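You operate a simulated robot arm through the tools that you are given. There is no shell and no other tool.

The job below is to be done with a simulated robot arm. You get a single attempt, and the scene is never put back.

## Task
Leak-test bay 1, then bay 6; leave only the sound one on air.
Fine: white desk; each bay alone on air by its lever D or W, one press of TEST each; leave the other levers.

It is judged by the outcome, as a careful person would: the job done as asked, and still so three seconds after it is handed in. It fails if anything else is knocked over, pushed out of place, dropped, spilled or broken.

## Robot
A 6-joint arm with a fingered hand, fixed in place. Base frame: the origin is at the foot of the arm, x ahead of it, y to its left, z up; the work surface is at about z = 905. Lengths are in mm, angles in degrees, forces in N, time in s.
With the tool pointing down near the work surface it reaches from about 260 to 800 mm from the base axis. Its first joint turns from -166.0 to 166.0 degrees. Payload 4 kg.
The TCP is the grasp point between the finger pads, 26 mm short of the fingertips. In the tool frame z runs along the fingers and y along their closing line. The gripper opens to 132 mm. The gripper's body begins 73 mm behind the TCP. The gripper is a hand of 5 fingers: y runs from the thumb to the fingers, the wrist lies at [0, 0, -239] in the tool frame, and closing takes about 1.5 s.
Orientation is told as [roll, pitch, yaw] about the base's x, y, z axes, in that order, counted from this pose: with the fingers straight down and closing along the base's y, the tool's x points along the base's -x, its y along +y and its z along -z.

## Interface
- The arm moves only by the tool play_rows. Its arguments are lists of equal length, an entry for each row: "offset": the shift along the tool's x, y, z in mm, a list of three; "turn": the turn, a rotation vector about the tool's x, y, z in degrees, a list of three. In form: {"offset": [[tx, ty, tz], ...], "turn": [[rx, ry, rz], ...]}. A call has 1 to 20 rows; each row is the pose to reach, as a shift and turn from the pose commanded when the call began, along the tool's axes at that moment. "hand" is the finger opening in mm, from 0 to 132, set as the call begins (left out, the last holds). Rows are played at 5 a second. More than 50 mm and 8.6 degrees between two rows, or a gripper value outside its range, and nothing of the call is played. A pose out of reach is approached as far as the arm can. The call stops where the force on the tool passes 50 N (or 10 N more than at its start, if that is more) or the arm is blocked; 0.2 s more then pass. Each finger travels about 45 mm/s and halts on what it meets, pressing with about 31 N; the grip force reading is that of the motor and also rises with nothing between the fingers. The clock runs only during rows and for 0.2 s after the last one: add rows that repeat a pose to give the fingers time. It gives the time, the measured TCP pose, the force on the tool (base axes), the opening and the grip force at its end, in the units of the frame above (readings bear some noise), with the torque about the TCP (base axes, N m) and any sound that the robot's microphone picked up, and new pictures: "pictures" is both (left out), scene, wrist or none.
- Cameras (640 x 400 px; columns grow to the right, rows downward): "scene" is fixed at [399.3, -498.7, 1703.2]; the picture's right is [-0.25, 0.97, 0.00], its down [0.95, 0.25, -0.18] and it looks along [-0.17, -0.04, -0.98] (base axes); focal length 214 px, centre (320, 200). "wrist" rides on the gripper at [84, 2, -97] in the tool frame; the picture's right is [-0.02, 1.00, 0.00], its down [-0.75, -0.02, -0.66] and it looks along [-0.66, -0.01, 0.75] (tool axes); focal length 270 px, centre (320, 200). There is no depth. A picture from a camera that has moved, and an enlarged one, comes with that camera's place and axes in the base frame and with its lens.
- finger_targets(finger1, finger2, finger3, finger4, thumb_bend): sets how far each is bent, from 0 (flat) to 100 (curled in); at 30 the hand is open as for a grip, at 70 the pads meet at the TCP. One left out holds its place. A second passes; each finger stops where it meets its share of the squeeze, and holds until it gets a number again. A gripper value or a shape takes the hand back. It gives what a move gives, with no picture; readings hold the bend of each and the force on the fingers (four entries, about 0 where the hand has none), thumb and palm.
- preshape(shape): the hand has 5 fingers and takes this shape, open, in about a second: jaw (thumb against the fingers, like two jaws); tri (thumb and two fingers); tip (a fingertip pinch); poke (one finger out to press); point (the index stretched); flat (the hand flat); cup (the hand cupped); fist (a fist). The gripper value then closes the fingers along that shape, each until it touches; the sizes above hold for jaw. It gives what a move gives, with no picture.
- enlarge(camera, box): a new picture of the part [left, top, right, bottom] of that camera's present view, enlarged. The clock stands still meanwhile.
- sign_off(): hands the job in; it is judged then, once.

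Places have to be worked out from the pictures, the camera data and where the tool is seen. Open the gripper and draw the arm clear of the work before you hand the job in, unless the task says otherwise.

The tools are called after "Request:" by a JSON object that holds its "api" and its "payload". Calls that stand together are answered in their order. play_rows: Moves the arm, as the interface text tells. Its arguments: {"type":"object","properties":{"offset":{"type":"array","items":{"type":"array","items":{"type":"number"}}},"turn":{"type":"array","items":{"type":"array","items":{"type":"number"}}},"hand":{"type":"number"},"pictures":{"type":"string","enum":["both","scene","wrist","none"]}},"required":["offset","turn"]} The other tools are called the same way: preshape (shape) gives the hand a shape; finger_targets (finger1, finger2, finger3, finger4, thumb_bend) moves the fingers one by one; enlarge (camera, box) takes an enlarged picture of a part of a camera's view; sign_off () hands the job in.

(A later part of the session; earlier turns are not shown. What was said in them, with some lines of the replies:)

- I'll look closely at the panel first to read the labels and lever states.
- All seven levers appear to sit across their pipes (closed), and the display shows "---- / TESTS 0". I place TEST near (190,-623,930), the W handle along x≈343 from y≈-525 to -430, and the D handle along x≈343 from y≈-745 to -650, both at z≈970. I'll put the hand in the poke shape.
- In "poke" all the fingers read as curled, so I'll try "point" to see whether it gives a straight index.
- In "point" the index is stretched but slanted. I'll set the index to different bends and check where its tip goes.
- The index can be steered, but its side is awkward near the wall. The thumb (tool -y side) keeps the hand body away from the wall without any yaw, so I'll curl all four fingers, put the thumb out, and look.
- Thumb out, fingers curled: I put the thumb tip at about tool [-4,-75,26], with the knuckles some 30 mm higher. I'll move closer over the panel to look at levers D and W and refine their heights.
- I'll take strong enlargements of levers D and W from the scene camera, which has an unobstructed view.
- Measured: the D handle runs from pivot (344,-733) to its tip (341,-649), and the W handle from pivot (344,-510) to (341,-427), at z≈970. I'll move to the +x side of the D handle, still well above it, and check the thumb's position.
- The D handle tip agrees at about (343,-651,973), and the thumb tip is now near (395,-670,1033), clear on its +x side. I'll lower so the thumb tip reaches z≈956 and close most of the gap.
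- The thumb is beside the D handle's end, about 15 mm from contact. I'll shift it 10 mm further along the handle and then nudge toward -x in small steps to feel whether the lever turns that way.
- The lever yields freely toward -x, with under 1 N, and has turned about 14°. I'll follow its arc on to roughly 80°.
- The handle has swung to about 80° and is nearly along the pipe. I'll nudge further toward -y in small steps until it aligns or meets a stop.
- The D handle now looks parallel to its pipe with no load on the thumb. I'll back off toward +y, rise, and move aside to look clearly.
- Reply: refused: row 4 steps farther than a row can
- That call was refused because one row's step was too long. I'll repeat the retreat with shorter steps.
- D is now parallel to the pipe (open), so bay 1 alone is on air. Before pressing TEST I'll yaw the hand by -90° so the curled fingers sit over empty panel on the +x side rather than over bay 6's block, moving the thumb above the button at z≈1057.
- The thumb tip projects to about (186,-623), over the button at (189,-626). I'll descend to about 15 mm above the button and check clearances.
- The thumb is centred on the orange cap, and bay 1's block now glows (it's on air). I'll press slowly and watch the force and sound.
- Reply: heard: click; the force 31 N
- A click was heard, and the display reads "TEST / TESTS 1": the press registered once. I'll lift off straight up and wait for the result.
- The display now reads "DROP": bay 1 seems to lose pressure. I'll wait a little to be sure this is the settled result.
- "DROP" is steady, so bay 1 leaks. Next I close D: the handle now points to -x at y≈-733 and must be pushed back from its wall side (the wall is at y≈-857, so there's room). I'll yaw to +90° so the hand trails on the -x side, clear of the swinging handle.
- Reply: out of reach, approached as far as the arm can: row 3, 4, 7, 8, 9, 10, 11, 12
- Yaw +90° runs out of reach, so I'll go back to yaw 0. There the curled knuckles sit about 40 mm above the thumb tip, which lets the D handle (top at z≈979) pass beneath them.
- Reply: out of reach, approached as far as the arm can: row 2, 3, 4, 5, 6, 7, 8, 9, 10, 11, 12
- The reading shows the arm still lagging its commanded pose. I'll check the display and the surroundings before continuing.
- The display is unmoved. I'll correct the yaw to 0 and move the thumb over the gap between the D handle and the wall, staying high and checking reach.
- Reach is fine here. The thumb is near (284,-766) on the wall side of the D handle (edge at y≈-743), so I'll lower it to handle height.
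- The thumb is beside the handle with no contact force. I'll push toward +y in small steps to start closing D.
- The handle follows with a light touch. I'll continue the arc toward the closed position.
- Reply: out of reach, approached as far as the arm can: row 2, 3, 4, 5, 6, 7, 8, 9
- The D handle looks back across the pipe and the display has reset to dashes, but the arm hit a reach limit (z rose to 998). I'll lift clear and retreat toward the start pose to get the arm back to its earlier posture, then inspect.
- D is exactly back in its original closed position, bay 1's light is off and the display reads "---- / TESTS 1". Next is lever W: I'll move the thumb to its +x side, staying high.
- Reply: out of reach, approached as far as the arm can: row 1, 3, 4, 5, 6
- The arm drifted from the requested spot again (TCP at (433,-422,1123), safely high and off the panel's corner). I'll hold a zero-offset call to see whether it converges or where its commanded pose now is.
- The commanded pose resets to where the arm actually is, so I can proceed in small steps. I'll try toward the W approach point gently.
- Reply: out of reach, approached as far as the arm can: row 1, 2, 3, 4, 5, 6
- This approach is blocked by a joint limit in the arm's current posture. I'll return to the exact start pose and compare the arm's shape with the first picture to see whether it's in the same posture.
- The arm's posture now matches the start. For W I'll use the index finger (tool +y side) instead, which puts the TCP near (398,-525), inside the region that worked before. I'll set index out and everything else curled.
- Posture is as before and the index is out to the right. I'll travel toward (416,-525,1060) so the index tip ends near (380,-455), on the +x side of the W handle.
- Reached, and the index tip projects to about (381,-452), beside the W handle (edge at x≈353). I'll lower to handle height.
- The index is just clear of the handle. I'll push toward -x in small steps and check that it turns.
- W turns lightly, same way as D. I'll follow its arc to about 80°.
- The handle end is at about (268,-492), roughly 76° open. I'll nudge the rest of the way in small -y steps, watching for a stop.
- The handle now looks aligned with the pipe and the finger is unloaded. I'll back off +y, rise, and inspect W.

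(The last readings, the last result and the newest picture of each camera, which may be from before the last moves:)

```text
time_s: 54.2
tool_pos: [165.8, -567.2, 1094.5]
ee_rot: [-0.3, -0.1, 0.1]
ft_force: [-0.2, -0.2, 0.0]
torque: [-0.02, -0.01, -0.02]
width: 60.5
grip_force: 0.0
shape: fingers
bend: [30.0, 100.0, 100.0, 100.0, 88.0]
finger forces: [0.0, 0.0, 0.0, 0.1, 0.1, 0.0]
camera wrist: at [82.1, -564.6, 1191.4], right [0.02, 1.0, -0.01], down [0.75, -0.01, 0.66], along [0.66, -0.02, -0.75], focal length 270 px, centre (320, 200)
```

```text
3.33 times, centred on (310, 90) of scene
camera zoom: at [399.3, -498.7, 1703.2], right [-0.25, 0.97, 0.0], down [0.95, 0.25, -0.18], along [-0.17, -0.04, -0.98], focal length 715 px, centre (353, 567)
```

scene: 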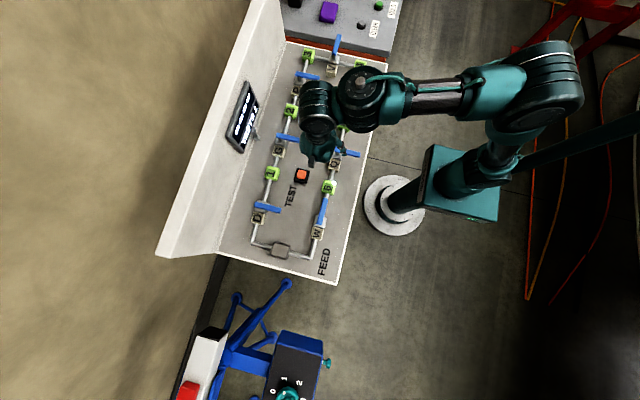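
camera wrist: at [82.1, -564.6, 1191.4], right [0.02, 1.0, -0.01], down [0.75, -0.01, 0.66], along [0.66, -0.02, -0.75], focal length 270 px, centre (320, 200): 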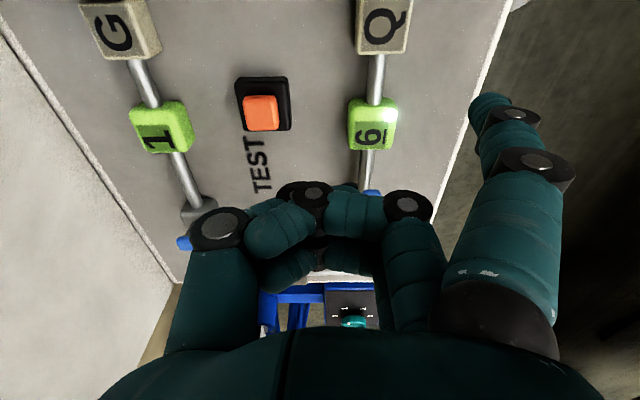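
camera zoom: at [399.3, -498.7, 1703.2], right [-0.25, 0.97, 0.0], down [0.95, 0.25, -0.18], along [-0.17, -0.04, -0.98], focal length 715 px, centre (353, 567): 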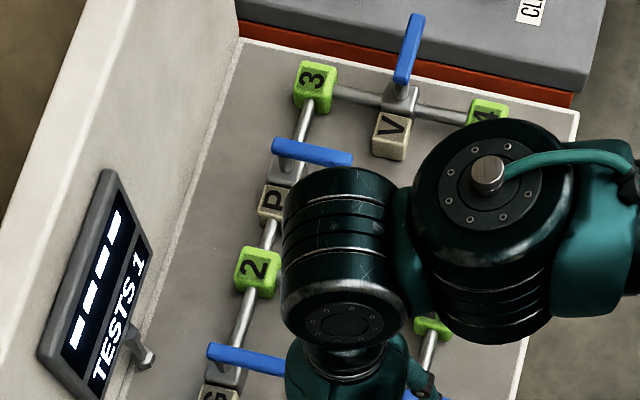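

W is parallel to its pipe, bay 6's light is on, bay 1's is off, and the display reads "---- / TESTS 1". I'll switch back to the thumb for pressing. At yaw 0 the hand clears the bay blocks, so no rotation is needed this time.

Request:
{"api": "finger_targets", "payload": {"thumb_bend": 30, "finger2": 100, "finger3": 100, "finger4": 100}}

Request:
{"api": "finger_targets", "payload": {"finger1": 100, "thumb_bend": 30}}

Request:
{"api": "play_rows", "payload": {"offset": [[-10, 10, 0], [-20, 17, 20], [-20, 17, 50]], "turn": [[0, 0, 0], [0, 0, 0], [0, 0, 0]]}}

```text
time_s: 55.2
tool_pos: [166.3, -567.1, 1093.4]
ee_rot: [-0.4, 0.0, 0.0]
ft_force: [-0.3, 0.0, -0.9]
torque: [-0.03, -0.02, -0.02]
width: 139.3
grip_force: 0.0
shape: fingers
bend: [30.0, 100.0, 100.0, 100.0, 30.0]
finger forces: [0.0, 0.1, 0.0, 0.0, 0.0, 0.1]
```

```text
time_s: 56.2
tool_pos: [166.6, -565.4, 1093.6]
ee_rot: [-0.3, 0.0, 0.0]
ft_force: [-0.2, 0.0, 0.1]
torque: [0.02, -0.03, -0.02]
width: 65.1
grip_force: 0.0
shape: fingers
bend: [100.0, 100.0, 100.0, 100.0, 30.0]
finger forces: [0.1, 0.0, 0.1, 0.0, 0.0, 0.0]
```

```text
time_s: 57.0
tool_pos: [186.2, -550.7, 1041.6]
ee_rot: [-0.3, 0.0, 0.0]
ft_force: [-0.4, 0.4, 0.7]
torque: [-0.04, 0.0, 0.05]
width: 64.3
grip_force: 0.1
shape: fingers
bend: [100.0, 100.0, 100.0, 100.0, 30.0]
finger forces: [0.1, 0.0, 0.0, 0.0, 0.0, 0.0]
camera wrist: at [103.5, -548.3, 1141.3], right [0.02, 1.0, -0.01], down [0.75, -0.01, 0.66], along [0.66, -0.02, -0.75], focal length 270 px, centre (320, 200)
```

scene: 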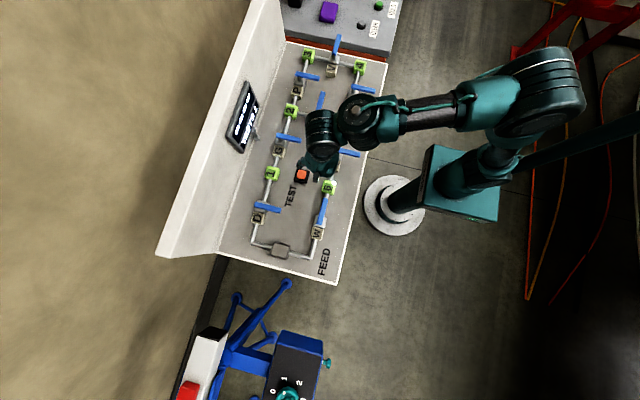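
wrist: 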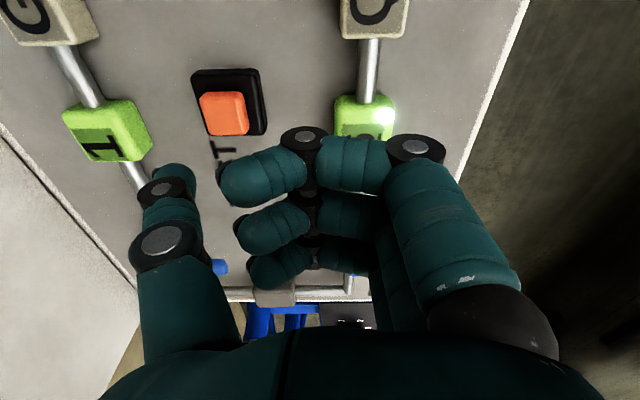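

The thumb tip projects to about (190,-630), over the button. I'll descend to just above it and check.

Request:
{"api": "play_rows", "payload": {"offset": [[-1, 0, 35], [-1, 0, 70]], "turn": [[0, 0, 0], [0, 0, 0]], "pictures": "wrist"}}

Request:
{"api": "enlarge", "payload": {"camera": "wrist", "box": [80, 80, 320, 230]}}

```text
time_s: 57.6
tool_pos: [186.3, -550.3, 971.6]
ee_rot: [-0.4, 0.0, 0.0]
ft_force: [0.1, -0.1, 0.0]
torque: [0.02, -0.01, 0.0]
width: 64.6
grip_force: 0.0
shape: fingers
bend: [100.0, 100.0, 100.0, 100.0, 30.0]
finger forces: [0.0, 0.0, 0.1, 0.0, 0.0, 0.1]
camera wrist: at [102.6, -548.7, 1069.7], right [0.02, 1.0, -0.01], down [0.75, -0.01, 0.66], along [0.66, -0.02, -0.75], focal length 270 px, centre (320, 200)
```

wrist: 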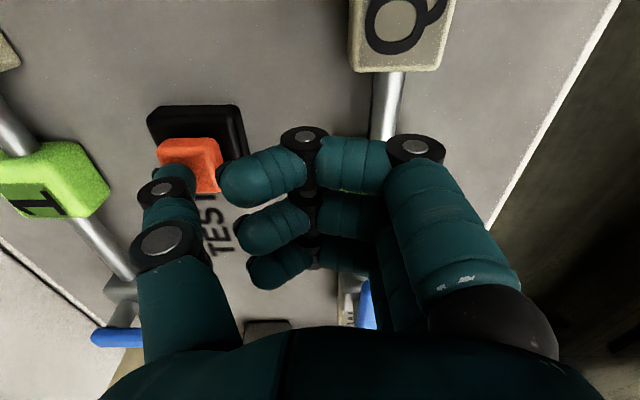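

```text
2.67 times, centred on (200, 155) of wrist
camera zoom: at [102.6, -548.7, 1069.7], right [0.02, 1.0, -0.01], down [0.75, -0.01, 0.66], along [0.66, -0.02, -0.75], focal length 721 px, centre (640, 320)
```

zoom: 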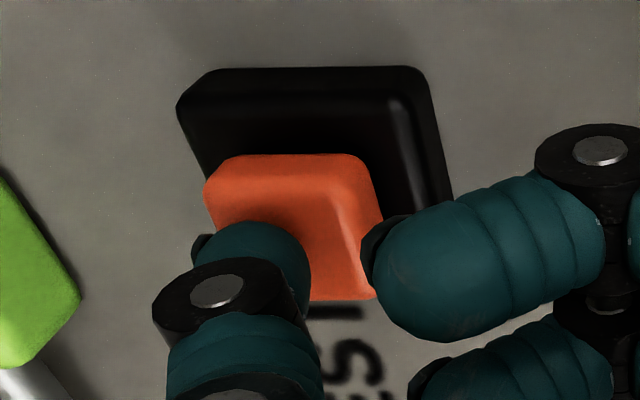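

Alignment is nearly the same as on the first press. I'll shift 3 mm toward +y and press slowly as before.

Request:
{"api": "play_rows", "payload": {"offset": [[0, 3, 6], [0, 3, 10], [0, 3, 13], [0, 3, 15.5], [0, 3, 17.5]], "turn": [[0, 0, 0], [0, 0, 0], [0, 0, 0], [0, 0, 0], [0, 0, 0]], "pictures": "wrist"}}

Request:
{"api": "enlarge", "payload": {"camera": "scene", "box": [215, 70, 275, 170]}}

```text
time_s: 58.8
tool_pos: [185.2, -549.2, 957.7]
ee_rot: [-0.4, -0.1, -0.1]
ft_force: [-0.7, 6.5, 18.6]
torque: [-1.31, -0.01, -0.01]
width: 65.1
grip_force: 9.4
shape: fingers
bend: [100.0, 100.0, 100.0, 100.0, 29.0]
finger forces: [0.0, 0.0, 0.1, 0.0, 19.1, 0.1]
heard: click
camera wrist: at [102.1, -545.9, 1055.2], right [0.02, 1.0, -0.01], down [0.75, -0.01, 0.66], along [0.66, -0.02, -0.75], focal length 270 px, centre (320, 200)
```

wrist: 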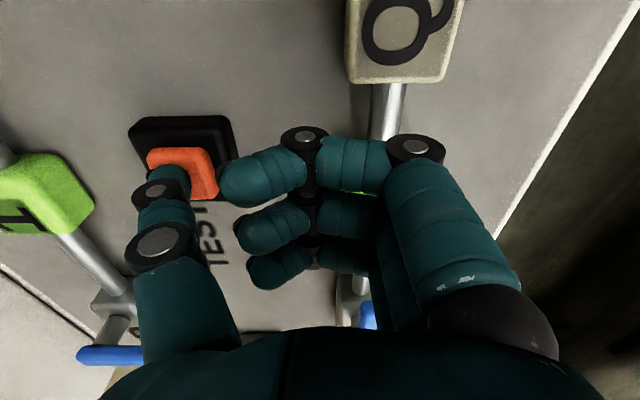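

```text
4.00 times, centred on (245, 120) of scene
camera zoom: at [399.3, -498.7, 1703.2], right [-0.25, 0.97, 0.0], down [0.95, 0.25, -0.18], along [-0.17, -0.04, -0.98], focal length 858 px, centre (620, 520)
```

zoom: 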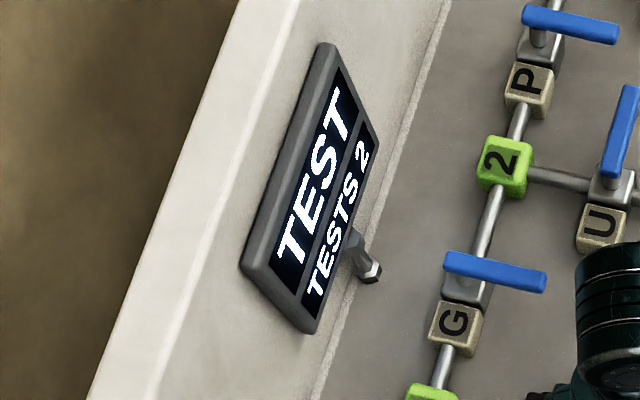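

It clicked once, and the display reads "TEST / TESTS 2". I'll lift straight off and wait for the result.

Request:
{"api": "play_rows", "payload": {"offset": [[0, 0, -15], [0, 0, -45], [0, 0, -85], [0, 0, -120], [0, 0, -120], [0, 0, -120], [0, 0, -120], [0, 0, -120], [0, 0, -120], [0, 0, -120], [0, 0, -120], [0, 0, -120]], "turn": [[0, 0, 0], [0, 0, 0], [0, 0, 0], [0, 0, 0], [0, 0, 0], [0, 0, 0], [0, 0, 0], [0, 0, 0], [0, 0, 0], [0, 0, 0], [0, 0, 0], [0, 0, 0]]}}

Request:
{"api": "enlarge", "payload": {"camera": "scene", "box": [215, 70, 275, 170]}}

```text
time_s: 61.4
tool_pos: [185.1, -547.7, 1075.9]
ee_rot: [-0.4, 0.0, 0.0]
ft_force: [0.0, 0.0, 0.0]
torque: [0.04, 0.01, -0.03]
width: 65.0
grip_force: 0.1
shape: fingers
bend: [100.0, 100.0, 100.0, 100.0, 30.0]
finger forces: [0.0, 0.1, 0.1, 0.0, 0.0, 0.0]
camera wrist: at [101.8, -544.7, 1173.1], right [0.02, 1.0, -0.01], down [0.75, -0.01, 0.66], along [0.66, -0.02, -0.75], focal length 270 px, centre (320, 200)
```

scene: 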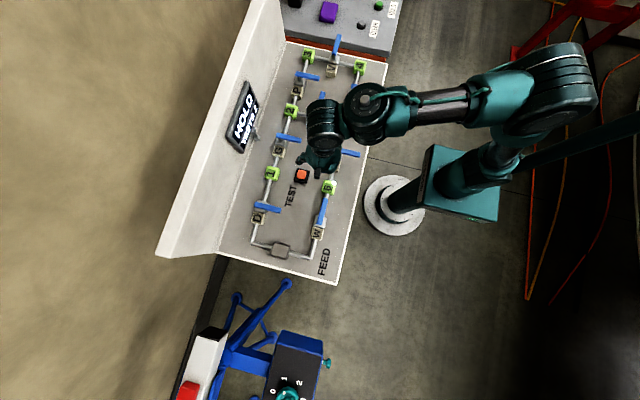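
wrist: 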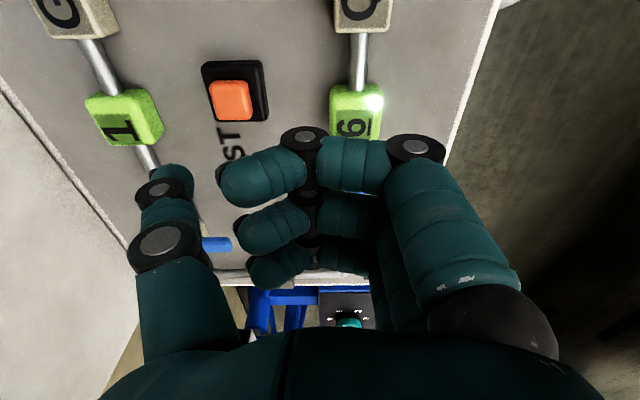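

```text
4.00 times, centred on (245, 120) of scene
camera zoom: at [399.3, -498.7, 1703.2], right [-0.25, 0.97, 0.0], down [0.95, 0.25, -0.18], along [-0.17, -0.04, -0.98], focal length 858 px, centre (620, 520)
```

zoom: 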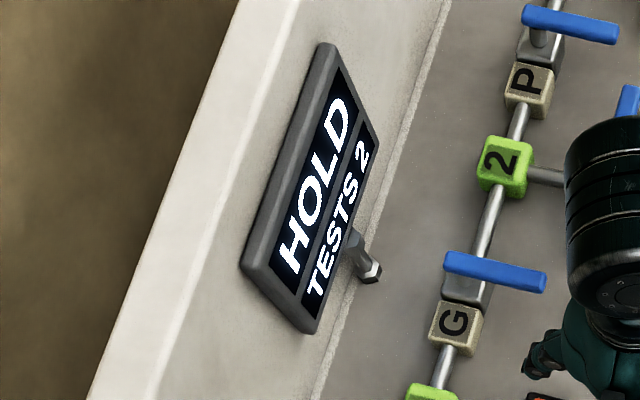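

Display says "HOLD": bay 6 is sound, and it's already the only one on air. I'll retreat to the start pose, open the hand, and check the final state.

Request:
{"api": "play_rows", "payload": {"offset": [[0, 0, -40], [0, 5, -80], [-2, 35, -115], [-4, 70, -145], [-6, 100, -165], [-9, 128, -178]], "turn": [[0, 0, 0], [0, 0, 0], [0, 0, 0], [0, 0, 0], [0, 0, 0], [0, 0, 0]], "pictures": "none"}}

Request:
{"api": "preshape", "payload": {"shape": "jaw"}}

Request:
{"api": "play_rows", "payload": {"offset": [[0, 0, 0], [0, 0, 0], [0, 0, 0]], "turn": [[0, 0, 0], [0, 0, 0], [0, 0, 0]], "hand": 132}}

Request:
{"api": "enlarge", "payload": {"camera": "scene", "box": [220, 30, 400, 150]}}

Request:
{"api": "enlarge", "payload": {"camera": "scene", "box": [220, 140, 400, 290]}}

```text
time_s: 62.8
tool_pos: [195.1, -417.8, 1254.3]
ee_rot: [-0.3, 0.1, 0.0]
ft_force: [-0.8, 0.8, -0.7]
torque: [0.04, 0.02, 0.0]
width: 65.1
grip_force: 0.2
shape: fingers
bend: [100.0, 100.0, 100.0, 100.0, 30.0]
finger forces: [0.0, 0.0, 0.0, 0.0, 0.1, 0.0]
```

```text
time_s: 63.7
tool_pos: [193.7, -417.8, 1254.5]
ee_rot: [-0.3, 0.0, -0.1]
ft_force: [-0.2, 0.6, 1.3]
torque: [0.02, -0.03, 0.01]
width: 132.1
grip_force: 0.0
shape: jaw
bend: [30.0, 30.0, 30.0, 30.0, 30.0]
finger forces: [0.1, 0.0, 0.0, 0.0, 0.1, 0.0]
```

```text
time_s: 64.5
tool_pos: [193.7, -417.9, 1254.6]
ee_rot: [-0.2, 0.0, 0.0]
ft_force: [-0.5, 0.3, 0.8]
torque: [0.01, 0.0, 0.0]
width: 131.9
grip_force: 0.0
shape: jaw
bend: [30.0, 30.0, 30.0, 30.0, 30.0]
finger forces: [0.0, 0.1, 0.0, 0.0, 0.1, 0.1]
camera wrist: at [110.9, -415.6, 1352.2], right [0.02, 1.0, -0.01], down [0.75, -0.01, 0.66], along [0.66, -0.02, -0.75], focal length 270 px, centre (320, 200)
```

scene: 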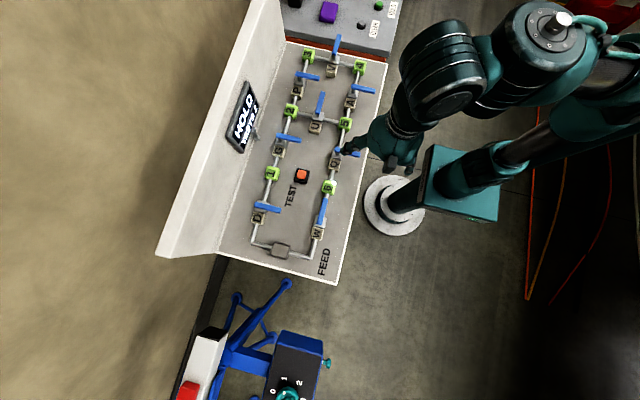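
wrist: 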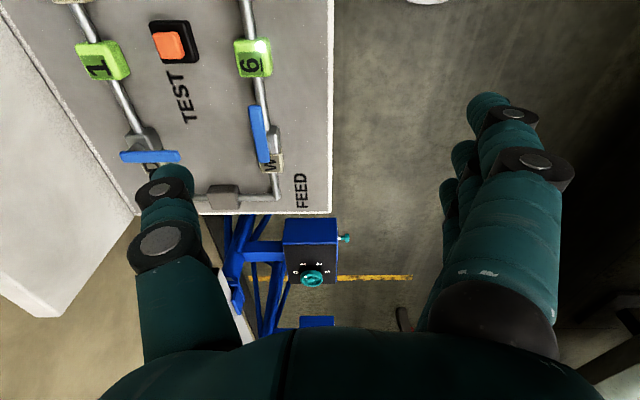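

```text
3.33 times, centred on (310, 90) of scene
camera zoom: at [399.3, -498.7, 1703.2], right [-0.25, 0.97, 0.0], down [0.95, 0.25, -0.18], along [-0.17, -0.04, -0.98], focal length 715 px, centre (353, 567)
```

zoom: 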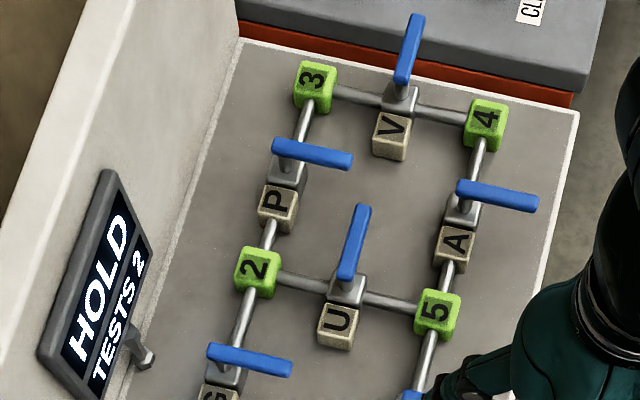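

```text
2.67 times, centred on (310, 215) of scene
camera zoom: at [399.3, -498.7, 1703.2], right [-0.25, 0.97, 0.0], down [0.95, 0.25, -0.18], along [-0.17, -0.04, -0.98], focal length 572 px, centre (347, 160)
```

zoom: 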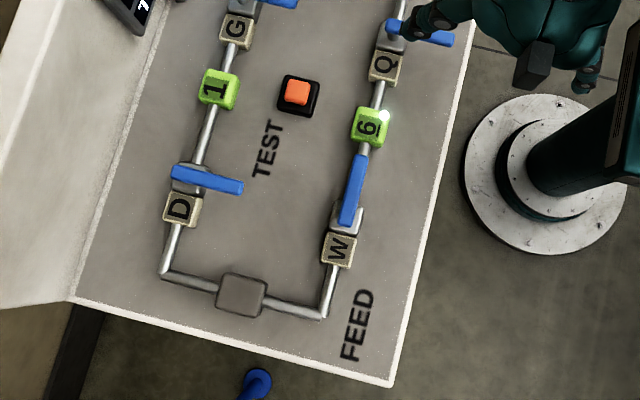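

Final state: D closed, W open with only bay 6 lit, the other levers as they were, display "HOLD / TESTS 2", hand open and arm clear. I'm handing the job in.

Request:
{"api": "sign_off", "payload": {}}

```text
The job is handed in.
```

Bay 1 leaks and bay 6 is sound, so bay 6 is now the only one on air.

| Bay | Put on air by | TEST presses | Display result |
|---|---|---|---|
| 1 | D | 1 | DROP |
| 6 | W | 1 | HOLD |

- **Levers:** D is closed again, lined up as it was at the start, and W is open with bay 6's light on. I didn't touch the other levers, and they look the same as at the start.
- **Display:** it reads "HOLD / TESTS 2".
- **Arm:** it hit its reach limits a few times along the way, including while closing D. In the final pictures nothing is knocked over or moved. The arm ended back at its start pose with the hand open.
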